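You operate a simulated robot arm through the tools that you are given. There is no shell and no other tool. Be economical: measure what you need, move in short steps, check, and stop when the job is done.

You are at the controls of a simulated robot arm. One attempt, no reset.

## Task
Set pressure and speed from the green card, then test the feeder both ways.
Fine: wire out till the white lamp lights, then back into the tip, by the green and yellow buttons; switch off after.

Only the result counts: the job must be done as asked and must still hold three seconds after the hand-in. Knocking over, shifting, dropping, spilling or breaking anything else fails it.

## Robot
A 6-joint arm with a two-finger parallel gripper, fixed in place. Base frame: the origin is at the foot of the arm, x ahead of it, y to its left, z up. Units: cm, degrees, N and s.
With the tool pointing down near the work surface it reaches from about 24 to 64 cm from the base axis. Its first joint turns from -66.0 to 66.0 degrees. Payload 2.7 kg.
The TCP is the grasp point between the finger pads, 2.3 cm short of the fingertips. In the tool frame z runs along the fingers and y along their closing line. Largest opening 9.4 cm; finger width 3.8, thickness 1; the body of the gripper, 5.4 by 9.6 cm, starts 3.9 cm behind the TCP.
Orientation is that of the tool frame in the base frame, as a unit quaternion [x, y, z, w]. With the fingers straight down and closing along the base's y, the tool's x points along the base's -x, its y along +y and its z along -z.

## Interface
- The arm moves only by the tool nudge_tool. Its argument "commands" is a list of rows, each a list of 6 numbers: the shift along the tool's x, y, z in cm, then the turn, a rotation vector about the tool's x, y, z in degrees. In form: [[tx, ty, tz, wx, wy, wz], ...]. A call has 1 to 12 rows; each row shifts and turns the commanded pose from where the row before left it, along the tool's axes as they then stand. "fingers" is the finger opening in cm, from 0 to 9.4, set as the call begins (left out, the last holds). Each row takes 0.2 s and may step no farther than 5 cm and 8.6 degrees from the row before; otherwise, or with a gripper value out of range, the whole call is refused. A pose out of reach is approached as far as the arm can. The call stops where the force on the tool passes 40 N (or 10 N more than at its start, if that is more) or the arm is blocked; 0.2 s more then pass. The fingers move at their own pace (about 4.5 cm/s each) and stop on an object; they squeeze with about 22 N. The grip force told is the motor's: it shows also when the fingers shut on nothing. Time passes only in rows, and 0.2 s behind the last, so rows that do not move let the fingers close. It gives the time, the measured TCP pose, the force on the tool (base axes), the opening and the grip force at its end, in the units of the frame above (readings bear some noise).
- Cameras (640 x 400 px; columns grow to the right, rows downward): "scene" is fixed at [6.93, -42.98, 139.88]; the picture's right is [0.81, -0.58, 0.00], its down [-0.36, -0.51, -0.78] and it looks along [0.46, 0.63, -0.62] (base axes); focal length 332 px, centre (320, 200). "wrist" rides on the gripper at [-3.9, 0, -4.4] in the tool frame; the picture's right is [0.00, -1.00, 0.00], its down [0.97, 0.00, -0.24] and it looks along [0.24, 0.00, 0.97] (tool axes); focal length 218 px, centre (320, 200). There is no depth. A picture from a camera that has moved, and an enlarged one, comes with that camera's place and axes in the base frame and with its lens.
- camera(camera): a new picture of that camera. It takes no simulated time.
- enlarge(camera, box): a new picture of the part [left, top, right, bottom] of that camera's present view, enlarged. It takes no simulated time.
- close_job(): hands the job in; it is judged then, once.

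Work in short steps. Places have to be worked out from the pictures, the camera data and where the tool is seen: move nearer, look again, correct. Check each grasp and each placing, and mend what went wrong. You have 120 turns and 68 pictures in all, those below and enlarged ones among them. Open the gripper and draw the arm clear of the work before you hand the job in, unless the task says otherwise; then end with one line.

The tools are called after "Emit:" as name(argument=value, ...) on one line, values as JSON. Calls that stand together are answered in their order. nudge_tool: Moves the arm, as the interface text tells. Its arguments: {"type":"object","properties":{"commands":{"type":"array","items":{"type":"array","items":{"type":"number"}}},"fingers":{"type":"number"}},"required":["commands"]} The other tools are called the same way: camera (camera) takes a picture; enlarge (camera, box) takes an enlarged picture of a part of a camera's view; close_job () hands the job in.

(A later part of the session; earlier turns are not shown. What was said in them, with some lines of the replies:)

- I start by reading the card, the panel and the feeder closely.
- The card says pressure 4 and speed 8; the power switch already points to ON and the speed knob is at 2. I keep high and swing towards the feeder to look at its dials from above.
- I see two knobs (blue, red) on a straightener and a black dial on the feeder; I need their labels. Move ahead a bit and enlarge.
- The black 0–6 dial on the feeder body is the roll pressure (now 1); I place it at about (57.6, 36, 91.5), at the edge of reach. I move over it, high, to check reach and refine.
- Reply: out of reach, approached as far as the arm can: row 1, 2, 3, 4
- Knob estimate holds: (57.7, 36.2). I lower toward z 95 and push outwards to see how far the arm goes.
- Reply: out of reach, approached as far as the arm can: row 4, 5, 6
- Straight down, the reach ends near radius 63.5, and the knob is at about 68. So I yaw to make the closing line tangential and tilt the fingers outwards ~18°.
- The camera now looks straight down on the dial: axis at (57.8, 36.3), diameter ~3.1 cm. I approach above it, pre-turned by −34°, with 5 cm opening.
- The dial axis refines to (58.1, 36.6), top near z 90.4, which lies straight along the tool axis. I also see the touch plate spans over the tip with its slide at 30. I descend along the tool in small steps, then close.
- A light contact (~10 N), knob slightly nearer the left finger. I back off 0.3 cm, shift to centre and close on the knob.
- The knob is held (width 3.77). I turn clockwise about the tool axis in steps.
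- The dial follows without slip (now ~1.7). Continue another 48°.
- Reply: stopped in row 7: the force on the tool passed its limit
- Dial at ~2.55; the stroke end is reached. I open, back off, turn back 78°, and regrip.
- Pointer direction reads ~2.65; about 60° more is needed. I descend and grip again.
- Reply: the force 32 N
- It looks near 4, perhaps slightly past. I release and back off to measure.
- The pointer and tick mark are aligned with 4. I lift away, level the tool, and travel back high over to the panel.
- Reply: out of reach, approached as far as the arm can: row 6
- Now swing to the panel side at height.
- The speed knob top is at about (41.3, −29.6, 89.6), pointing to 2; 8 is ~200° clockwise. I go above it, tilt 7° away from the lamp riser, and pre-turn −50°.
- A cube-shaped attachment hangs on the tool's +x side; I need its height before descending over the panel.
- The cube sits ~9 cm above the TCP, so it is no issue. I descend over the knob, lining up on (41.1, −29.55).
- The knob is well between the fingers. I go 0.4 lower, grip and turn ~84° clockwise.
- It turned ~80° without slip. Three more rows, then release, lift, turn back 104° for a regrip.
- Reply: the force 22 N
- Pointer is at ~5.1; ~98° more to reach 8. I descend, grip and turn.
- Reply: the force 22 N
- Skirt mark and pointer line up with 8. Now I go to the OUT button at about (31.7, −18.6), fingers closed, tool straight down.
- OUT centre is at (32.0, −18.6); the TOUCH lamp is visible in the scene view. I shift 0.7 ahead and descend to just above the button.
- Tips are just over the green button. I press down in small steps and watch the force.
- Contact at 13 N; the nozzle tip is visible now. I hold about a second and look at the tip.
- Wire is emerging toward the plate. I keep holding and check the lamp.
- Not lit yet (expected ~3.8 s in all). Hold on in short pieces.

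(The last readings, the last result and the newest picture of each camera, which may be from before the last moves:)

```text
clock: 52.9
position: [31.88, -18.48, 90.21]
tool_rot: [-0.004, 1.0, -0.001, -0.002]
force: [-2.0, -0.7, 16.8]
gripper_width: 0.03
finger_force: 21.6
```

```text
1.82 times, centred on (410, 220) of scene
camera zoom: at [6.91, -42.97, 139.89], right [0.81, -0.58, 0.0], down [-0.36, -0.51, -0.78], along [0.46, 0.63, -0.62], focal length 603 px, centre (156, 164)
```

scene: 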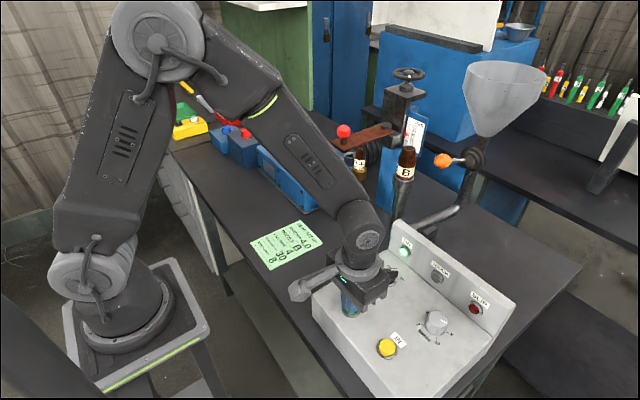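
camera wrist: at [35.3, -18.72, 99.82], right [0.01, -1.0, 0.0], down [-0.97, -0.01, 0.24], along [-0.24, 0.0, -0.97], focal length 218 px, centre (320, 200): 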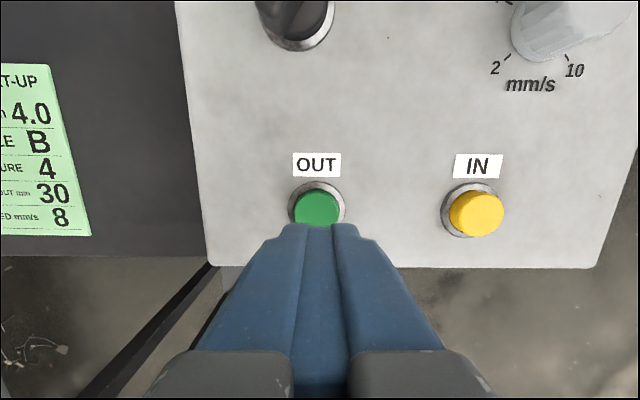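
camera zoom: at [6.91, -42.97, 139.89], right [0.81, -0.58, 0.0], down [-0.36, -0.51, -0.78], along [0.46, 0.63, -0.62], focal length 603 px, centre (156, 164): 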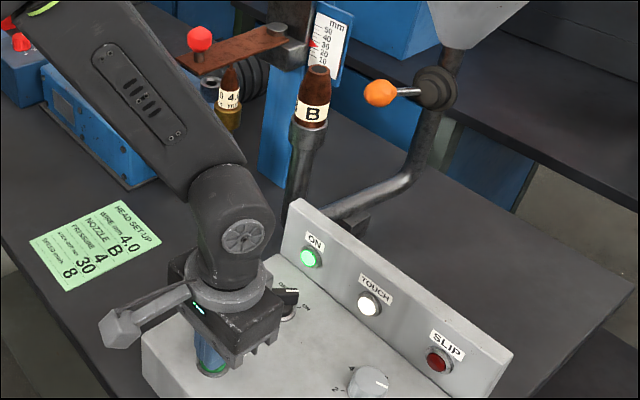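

The white TOUCH lamp is lit. Release at once, lifting fast.

Emit:
nudge_tool(commands=[[0, 0, -3, 0, 0, 0], [0, 0, -2, 0, 0, 0], [0, 0, 0, 0, 0, 0]])

Emit:
enlarge(camera="scene", box=[320, 110, 500, 330])

Emit:
enlarge(camera="scene", box=[320, 110, 440, 190])

Emit:
camera(camera="wrist")

```text
clock: 53.7
position: [31.72, -18.54, 95.34]
tool_rot: [-0.003, 1.0, -0.001, -0.002]
force: [0.6, 0.0, -0.8]
gripper_width: 0.0
finger_force: 21.5
```

```text
1.82 times, centred on (410, 220) of scene
camera zoom: at [6.93, -42.98, 139.88], right [0.81, -0.58, 0.0], down [-0.36, -0.51, -0.78], along [0.46, 0.63, -0.62], focal length 603 px, centre (156, 164)
```

zoom: 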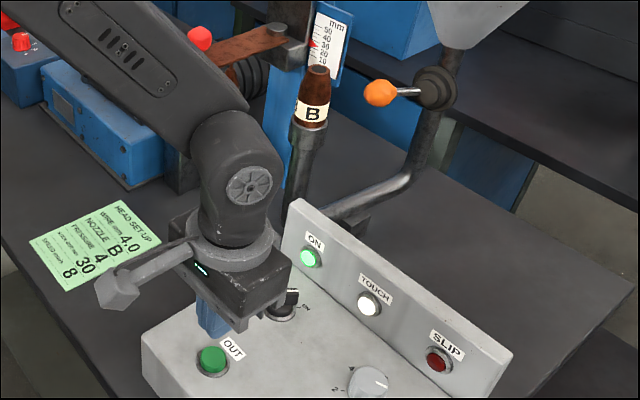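

```text
5.00 times, centred on (380, 150) of scene
camera zoom: at [6.93, -42.98, 139.88], right [0.81, -0.58, 0.0], down [-0.36, -0.51, -0.78], along [0.46, 0.63, -0.62], focal length 1657 px, centre (20, 450)
```

zoom: 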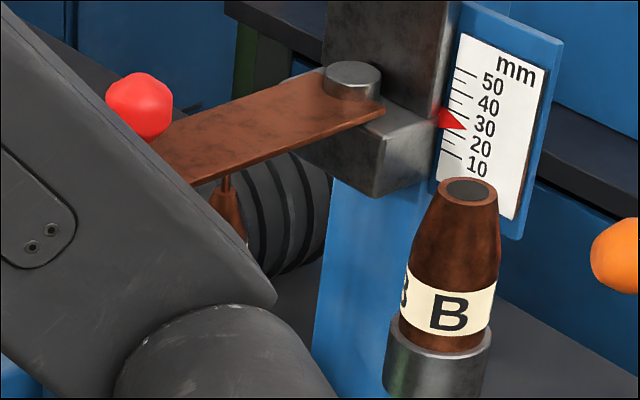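

```text
26 pictures are left
camera wrist: at [35.83, -18.56, 99.63], right [0.01, -1.0, 0.0], down [-0.97, -0.01, 0.24], along [-0.24, 0.0, -0.97], focal length 218 px, centre (320, 200)
```

wrist: 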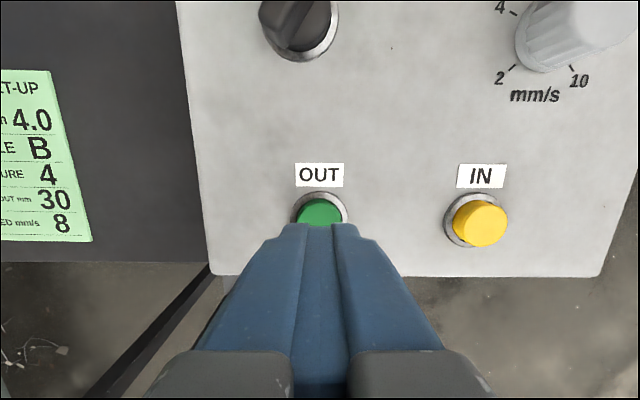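

Lamp lit, no slip; OUT is done. I move to the IN button at (31.75, −27.55) and down to just above it.

Emit:
nudge_tool(commands=[[0, -4.5, 0, 0, 0, 0], [0, -4.5, 0, 0, 0, 0], [0, 0, 2, 0, 0, 0], [0, 0, 2, 0, 0, 0], [0, 0, 0.3, 0, 0, 0], [0, 0, 0, 0, 0, 0]])

Emit:
enlarge(camera="scene", box=[310, 110, 510, 390])

```text
clock: 55.1
position: [31.86, -27.44, 90.53]
tool_rot: [-0.004, 1.0, -0.001, -0.002]
force: [0.3, 1.2, 2.7]
gripper_width: 0.01
finger_force: 22.2
```

```text
1.43 times, centred on (410, 250) of scene
camera zoom: at [6.93, -42.98, 139.88], right [0.81, -0.58, 0.0], down [-0.36, -0.51, -0.78], along [0.46, 0.63, -0.62], focal length 474 px, centre (191, 129)
```

zoom: 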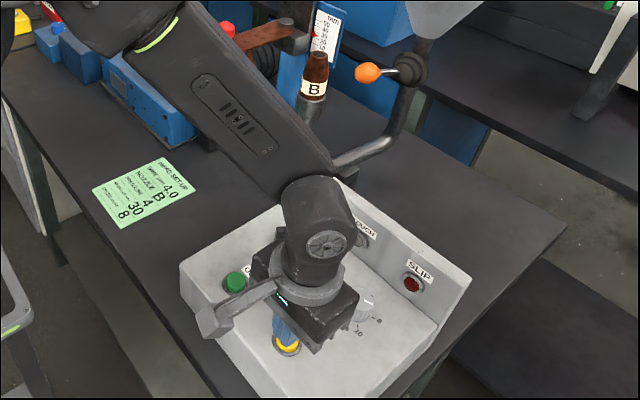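

I press IN to the same force and hold about 2.4 s, then lift to inspect.

Emit:
nudge_tool(commands=[[0, 0, 0.4, 0, 0, 0], [0, 0, 0, 0, 0, 0], [0, 0, 0, 0, 0, 0], [0, 0, 0, 0, 0, 0], [0, 0, 0, 0, 0, 0], [0, 0, 0, 0, 0, 0], [0, 0, 0, 0, 0, 0], [0, 0, 0, 0, 0, 0], [0, 0, 0, 0, 0, 0], [0, 0, 0, 0, 0, 0]])

Emit:
enlarge(camera="scene", box=[320, 110, 500, 330])

```text
clock: 57.3
position: [31.86, -27.66, 90.31]
tool_rot: [-0.004, 1.0, 0.0, -0.001]
force: [1.0, 1.5, 12.0]
gripper_width: 0.0
finger_force: 21.4
```

```text
1.82 times, centred on (410, 220) of scene
camera zoom: at [6.92, -42.97, 139.89], right [0.81, -0.58, 0.0], down [-0.36, -0.51, -0.78], along [0.46, 0.63, -0.62], focal length 603 px, centre (156, 164)
```

zoom: 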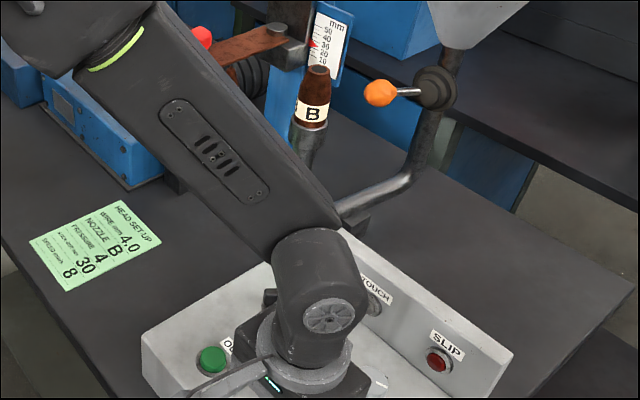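

TOUCH is off, so the wire is retracting. One more second, then lift and inspect the tip.

Emit:
nudge_tool(commands=[[0, 0, 0, 0, 0, 0], [0, 0, 0, 0, 0, 0], [0, 0, 0, 0, 0, 0], [0, 0, 0, 0, 0, 0]])

Emit:
nudge_tool(commands=[[0, 0, -3, 0, 0, 0], [0, 0, -3, 0, 0, 0], [4, 0, -3, 0, 0, 0], [4, -3, -3, 0, 0, 0], [0, -4, 0, 0, 0, 0], [0, -4, 0, 0, 0, 0], [0, 0, 0, 0, 0, 0]])

Emit:
camera(camera="scene")

```text
clock: 58.3
position: [31.74, -27.61, 90.34]
tool_rot: [-0.005, 1.0, -0.001, -0.002]
force: [4.0, -1.2, 13.2]
gripper_width: 0.01
finger_force: 22.0
```

```text
refused: row 4 steps farther than a row can; nothing moved
```

```text
23 pictures are left
```

scene: 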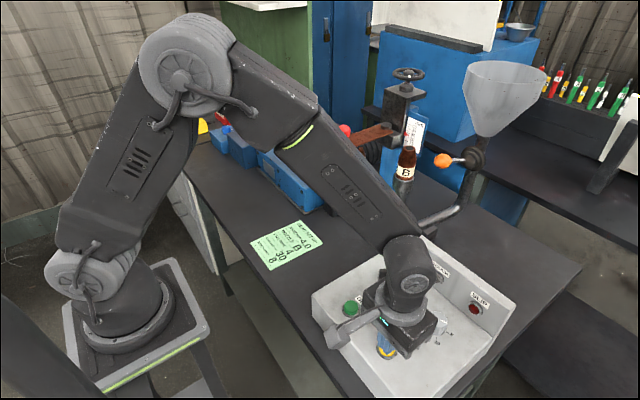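

The second move was refused (step too large). I lift and move left (toward y −12) so the nozzle comes into view.

Emit:
nudge_tool(commands=[[0, 0, -3, 0, 0, 0], [0, 0, -2, 0, 0, 0], [0, 4.8, 0, 0, 0, 0], [0, 4.8, 0, 0, 0, 0], [0, 4.8, 0, 0, 0, 0], [0, 4.8, 0, 0, 0, 0], [0, 4.8, 0, 0, 0, 0], [0, 0, 0, 0, 0, 0]])

Emit:
enlarge(camera="scene", box=[320, 110, 440, 190])

```text
clock: 60.1
position: [31.75, -3.42, 95.45]
tool_rot: [-0.004, 1.0, -0.001, -0.001]
force: [0.7, -0.3, 0.1]
gripper_width: 0.04
finger_force: 21.9
```

```text
5.00 times, centred on (380, 150) of scene
camera zoom: at [6.93, -42.98, 139.88], right [0.81, -0.58, 0.0], down [-0.36, -0.51, -0.78], along [0.46, 0.63, -0.62], focal length 1657 px, centre (20, 450)
```

zoom: 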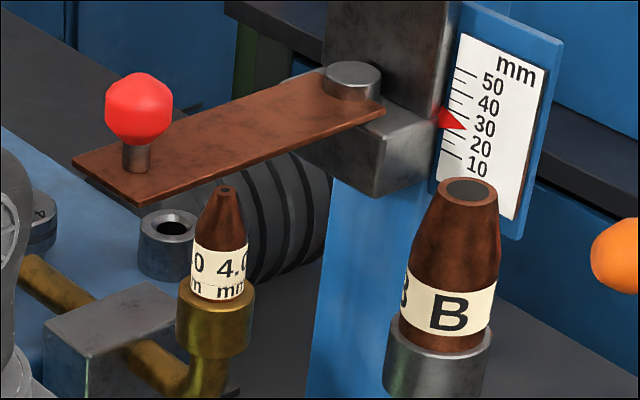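

The wire seems back in; I zoom tighter on the tip.

Emit:
enlarge(camera="scene", box=[355, 142, 375, 156])

```text
16.00 times, centred on (365, 149) of scene
camera zoom: at [6.93, -42.98, 139.88], right [0.81, -0.58, 0.0], down [-0.36, -0.51, -0.78], along [0.46, 0.63, -0.62], focal length 5304 px, centre (-400, 1016)
```

zoom: 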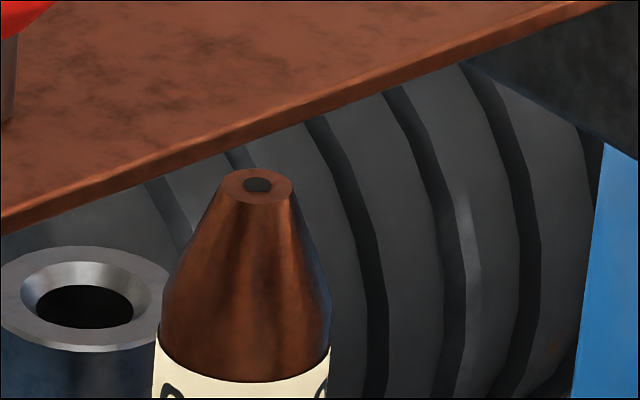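

Bore empty at the face: wire is in the tip. Now to the rotary switch at about (41.6, −17.8); I go above it and look.

Emit:
nudge_tool(commands=[[0, 0, -3, 0, 0, 0], [0, 0, -3, 0, 0, 0], [0, -4.8, 0, 0, 0, 0], [0, -4.8, 0, 0, 0, 0], [-3, -3.8, 0, 0, 0, 0], [-4, 0, 0, 0, 0, 0], [-2, 0, 0, 0, 0, 0], [0, 0, 2, 0, -6, 0], [0, 0, 0, 0, 0, 8], [0, 0, 0, 0, 0, 8], [0, 0, 0, 0, 0, 8], [0, 0, 0, 0, 0, 8]], fingers=4)

Emit:
camera(camera="wrist")

```text
clock: 62.7
position: [40.92, -16.83, 99.52]
tool_rot: [0.272, 0.961, 0.014, 0.048]
force: [-0.1, 0.5, -0.2]
gripper_width: 4.01
finger_force: 0.1
```

```text
20 pictures are left
camera wrist: at [43.78, -18.92, 104.23], right [-0.52, -0.85, -0.05], down [-0.85, 0.51, 0.16], along [-0.11, 0.13, -0.99], focal length 218 px, centre (320, 200)
```

wrist: 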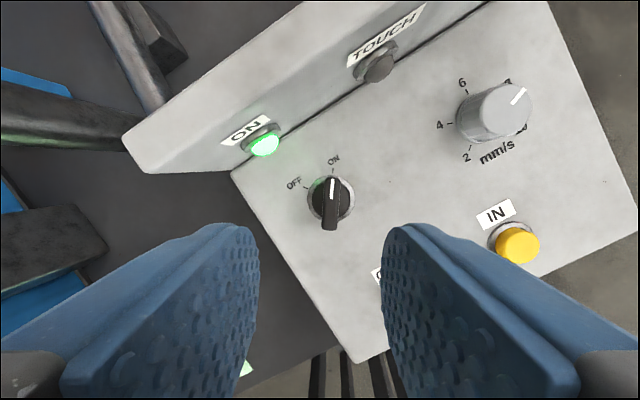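

The bar lies along my finger plane; axis at (41.55, −17.55), top ~z 90. I shift −0.8 along the closing line and descend most of the way.

Emit:
nudge_tool(commands=[[0, -0.8, 2, 0, 0, 0], [0, 0, 2, 0, 0, 0], [0, 0, 2, 0, 0, 0], [0, 0, 0.5, 0, 0, 0], [0, 0, 0, 0, 0, 0]])

Emit:
camera(camera="wrist")

```text
clock: 63.9
position: [41.03, -17.53, 92.83]
tool_rot: [0.273, 0.961, 0.014, 0.048]
force: [0.9, -0.1, 0.3]
gripper_width: 4.01
finger_force: 0.0
```

```text
19 pictures are left
camera wrist: at [44.03, -19.6, 97.54], right [-0.52, -0.85, -0.05], down [-0.85, 0.51, 0.16], along [-0.11, 0.13, -0.99], focal length 218 px, centre (320, 200)
```

wrist: 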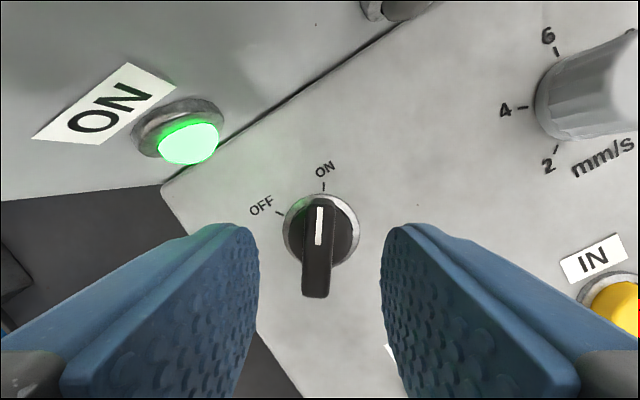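

Centred. I descend 1.8, close on the bar and turn counter-clockwise ~70°.

Emit:
nudge_tool(commands=[[0, 0, 1, 0, 0, 0], [0, 0, 0.8, 0, 0, 0], [0, 0, 0, 0, 0, 0]])

Emit:
nudge_tool(commands=[[0, 0, 0, 0, 0, 0], [0, 0, 0, 0, 0, 0], [0, 0, 0, 0, 0, 0], [0, 0, 0, 0, 0, -8], [0, 0, 0, 0, 0, -8], [0, 0, 0, 0, 0, -8], [0, 0, 0, 0, 0, -8], [0, 0, 0, 0, 0, -8], [0, 0, 0, 0, 0, -8], [0, 0, 0, 0, 0, -8], [0, 0, 0, 0, 0, -8]], fingers=0)

Emit:
camera(camera="wrist")

```text
clock: 64.7
position: [41.34, -17.57, 91.19]
tool_rot: [0.272, 0.961, 0.013, 0.049]
force: [0.2, 0.0, 0.8]
gripper_width: 4.0
finger_force: 0.0
```

```text
clock: 67.1
position: [41.19, -17.59, 91.16]
tool_rot: [-0.28, 0.959, -0.015, 0.049]
force: [6.8, 1.0, -4.5]
gripper_width: 1.18
finger_force: 45.2
```

```text
18 pictures are left
camera wrist: at [44.23, -15.48, 95.84], right [0.54, -0.84, 0.06], down [-0.84, -0.52, 0.16], along [-0.1, -0.13, -0.99], focal length 218 px, centre (320, 200)
```

wrist: 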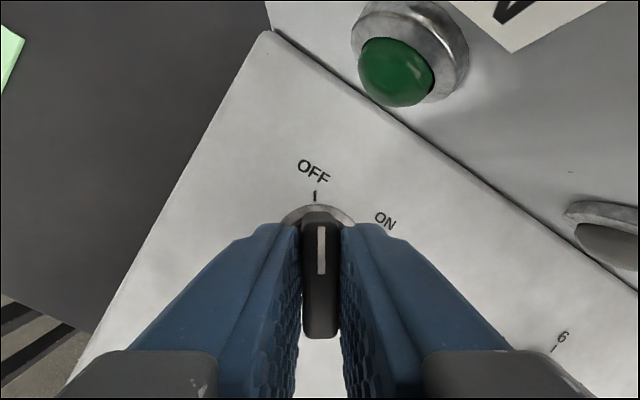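

The ON lamp is dark and the pointer is at OFF. I open, lift away, and check everything.

Emit:
nudge_tool(commands=[[0, 0, 0, 0, 0, 0], [0, 0, 0, 0, 0, 0], [0, 0, -2, 0, 0, 0], [0, 0, -4, 0, 0, 0], [0, 0, -4, 0, 0, 0], [3, 0, -3, 0, 0, 0], [3, 0, -3, 0, 0, 0], [3, 0, -3, 0, 0, 0], [0, 0, 0, 0, 0, 0]], fingers=4.5)

Emit:
camera(camera="wrist")

Emit:
camera(camera="scene")

```text
clock: 69.1
position: [31.63, -21.99, 109.5]
tool_rot: [-0.28, 0.959, -0.014, 0.048]
force: [0.7, -0.1, -0.1]
gripper_width: 4.51
finger_force: 0.0
```

```text
17 pictures are left
camera wrist: at [34.59, -19.94, 114.22], right [0.53, -0.84, 0.05], down [-0.84, -0.52, 0.16], along [-0.1, -0.13, -0.99], focal length 218 px, centre (320, 200)
```

wrist: 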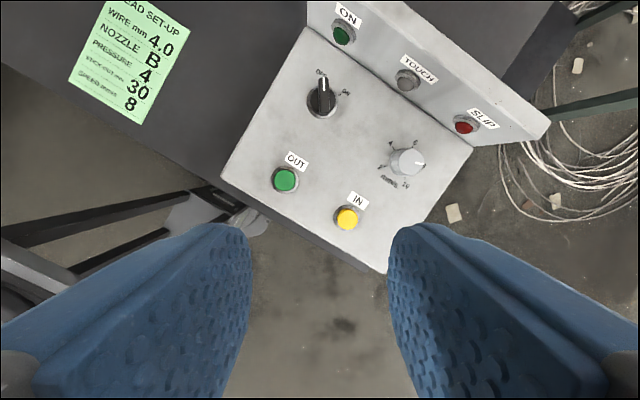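

```text
16 pictures are left
```

scene: 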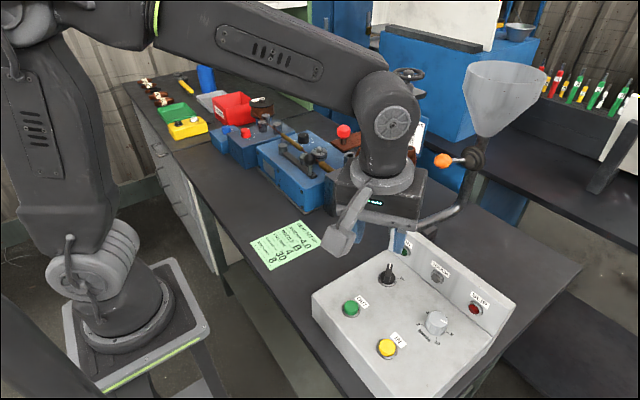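

Switch off, lamps dark, nothing disturbed. A last check of the speed and pressure settings.

Emit:
enlarge(camera="wrist", box=[360, 110, 460, 210])

Emit:
enlarge(camera="scene", box=[295, 100, 355, 170])

```text
4.00 times, centred on (410, 160) of wrist
camera zoom: at [34.59, -19.94, 114.22], right [0.53, -0.84, 0.05], down [-0.84, -0.52, 0.16], along [-0.1, -0.13, -0.99], focal length 873 px, centre (-40, 360)
```

zoom: 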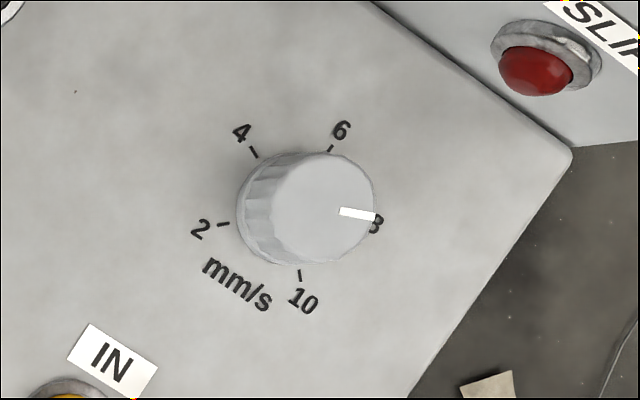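

```text
5.71 times, centred on (325, 135) of scene
camera zoom: at [6.93, -42.98, 139.88], right [0.81, -0.58, 0.0], down [-0.36, -0.51, -0.78], along [0.46, 0.63, -0.62], focal length 1894 px, centre (291, 571)
```

zoom: 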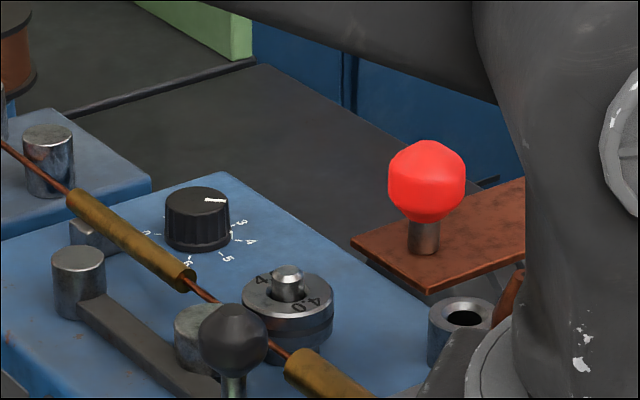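

Both dials read as set (pressure 4, speed 8), so I hand in.

Emit:
close_job()

```text
The job is handed in.
```

The job is handed in: pressure is set to 4 and speed to 8, the wire was fed out until the white TOUCH lamp lit, then run back into the tip, and the feeder is switched off.
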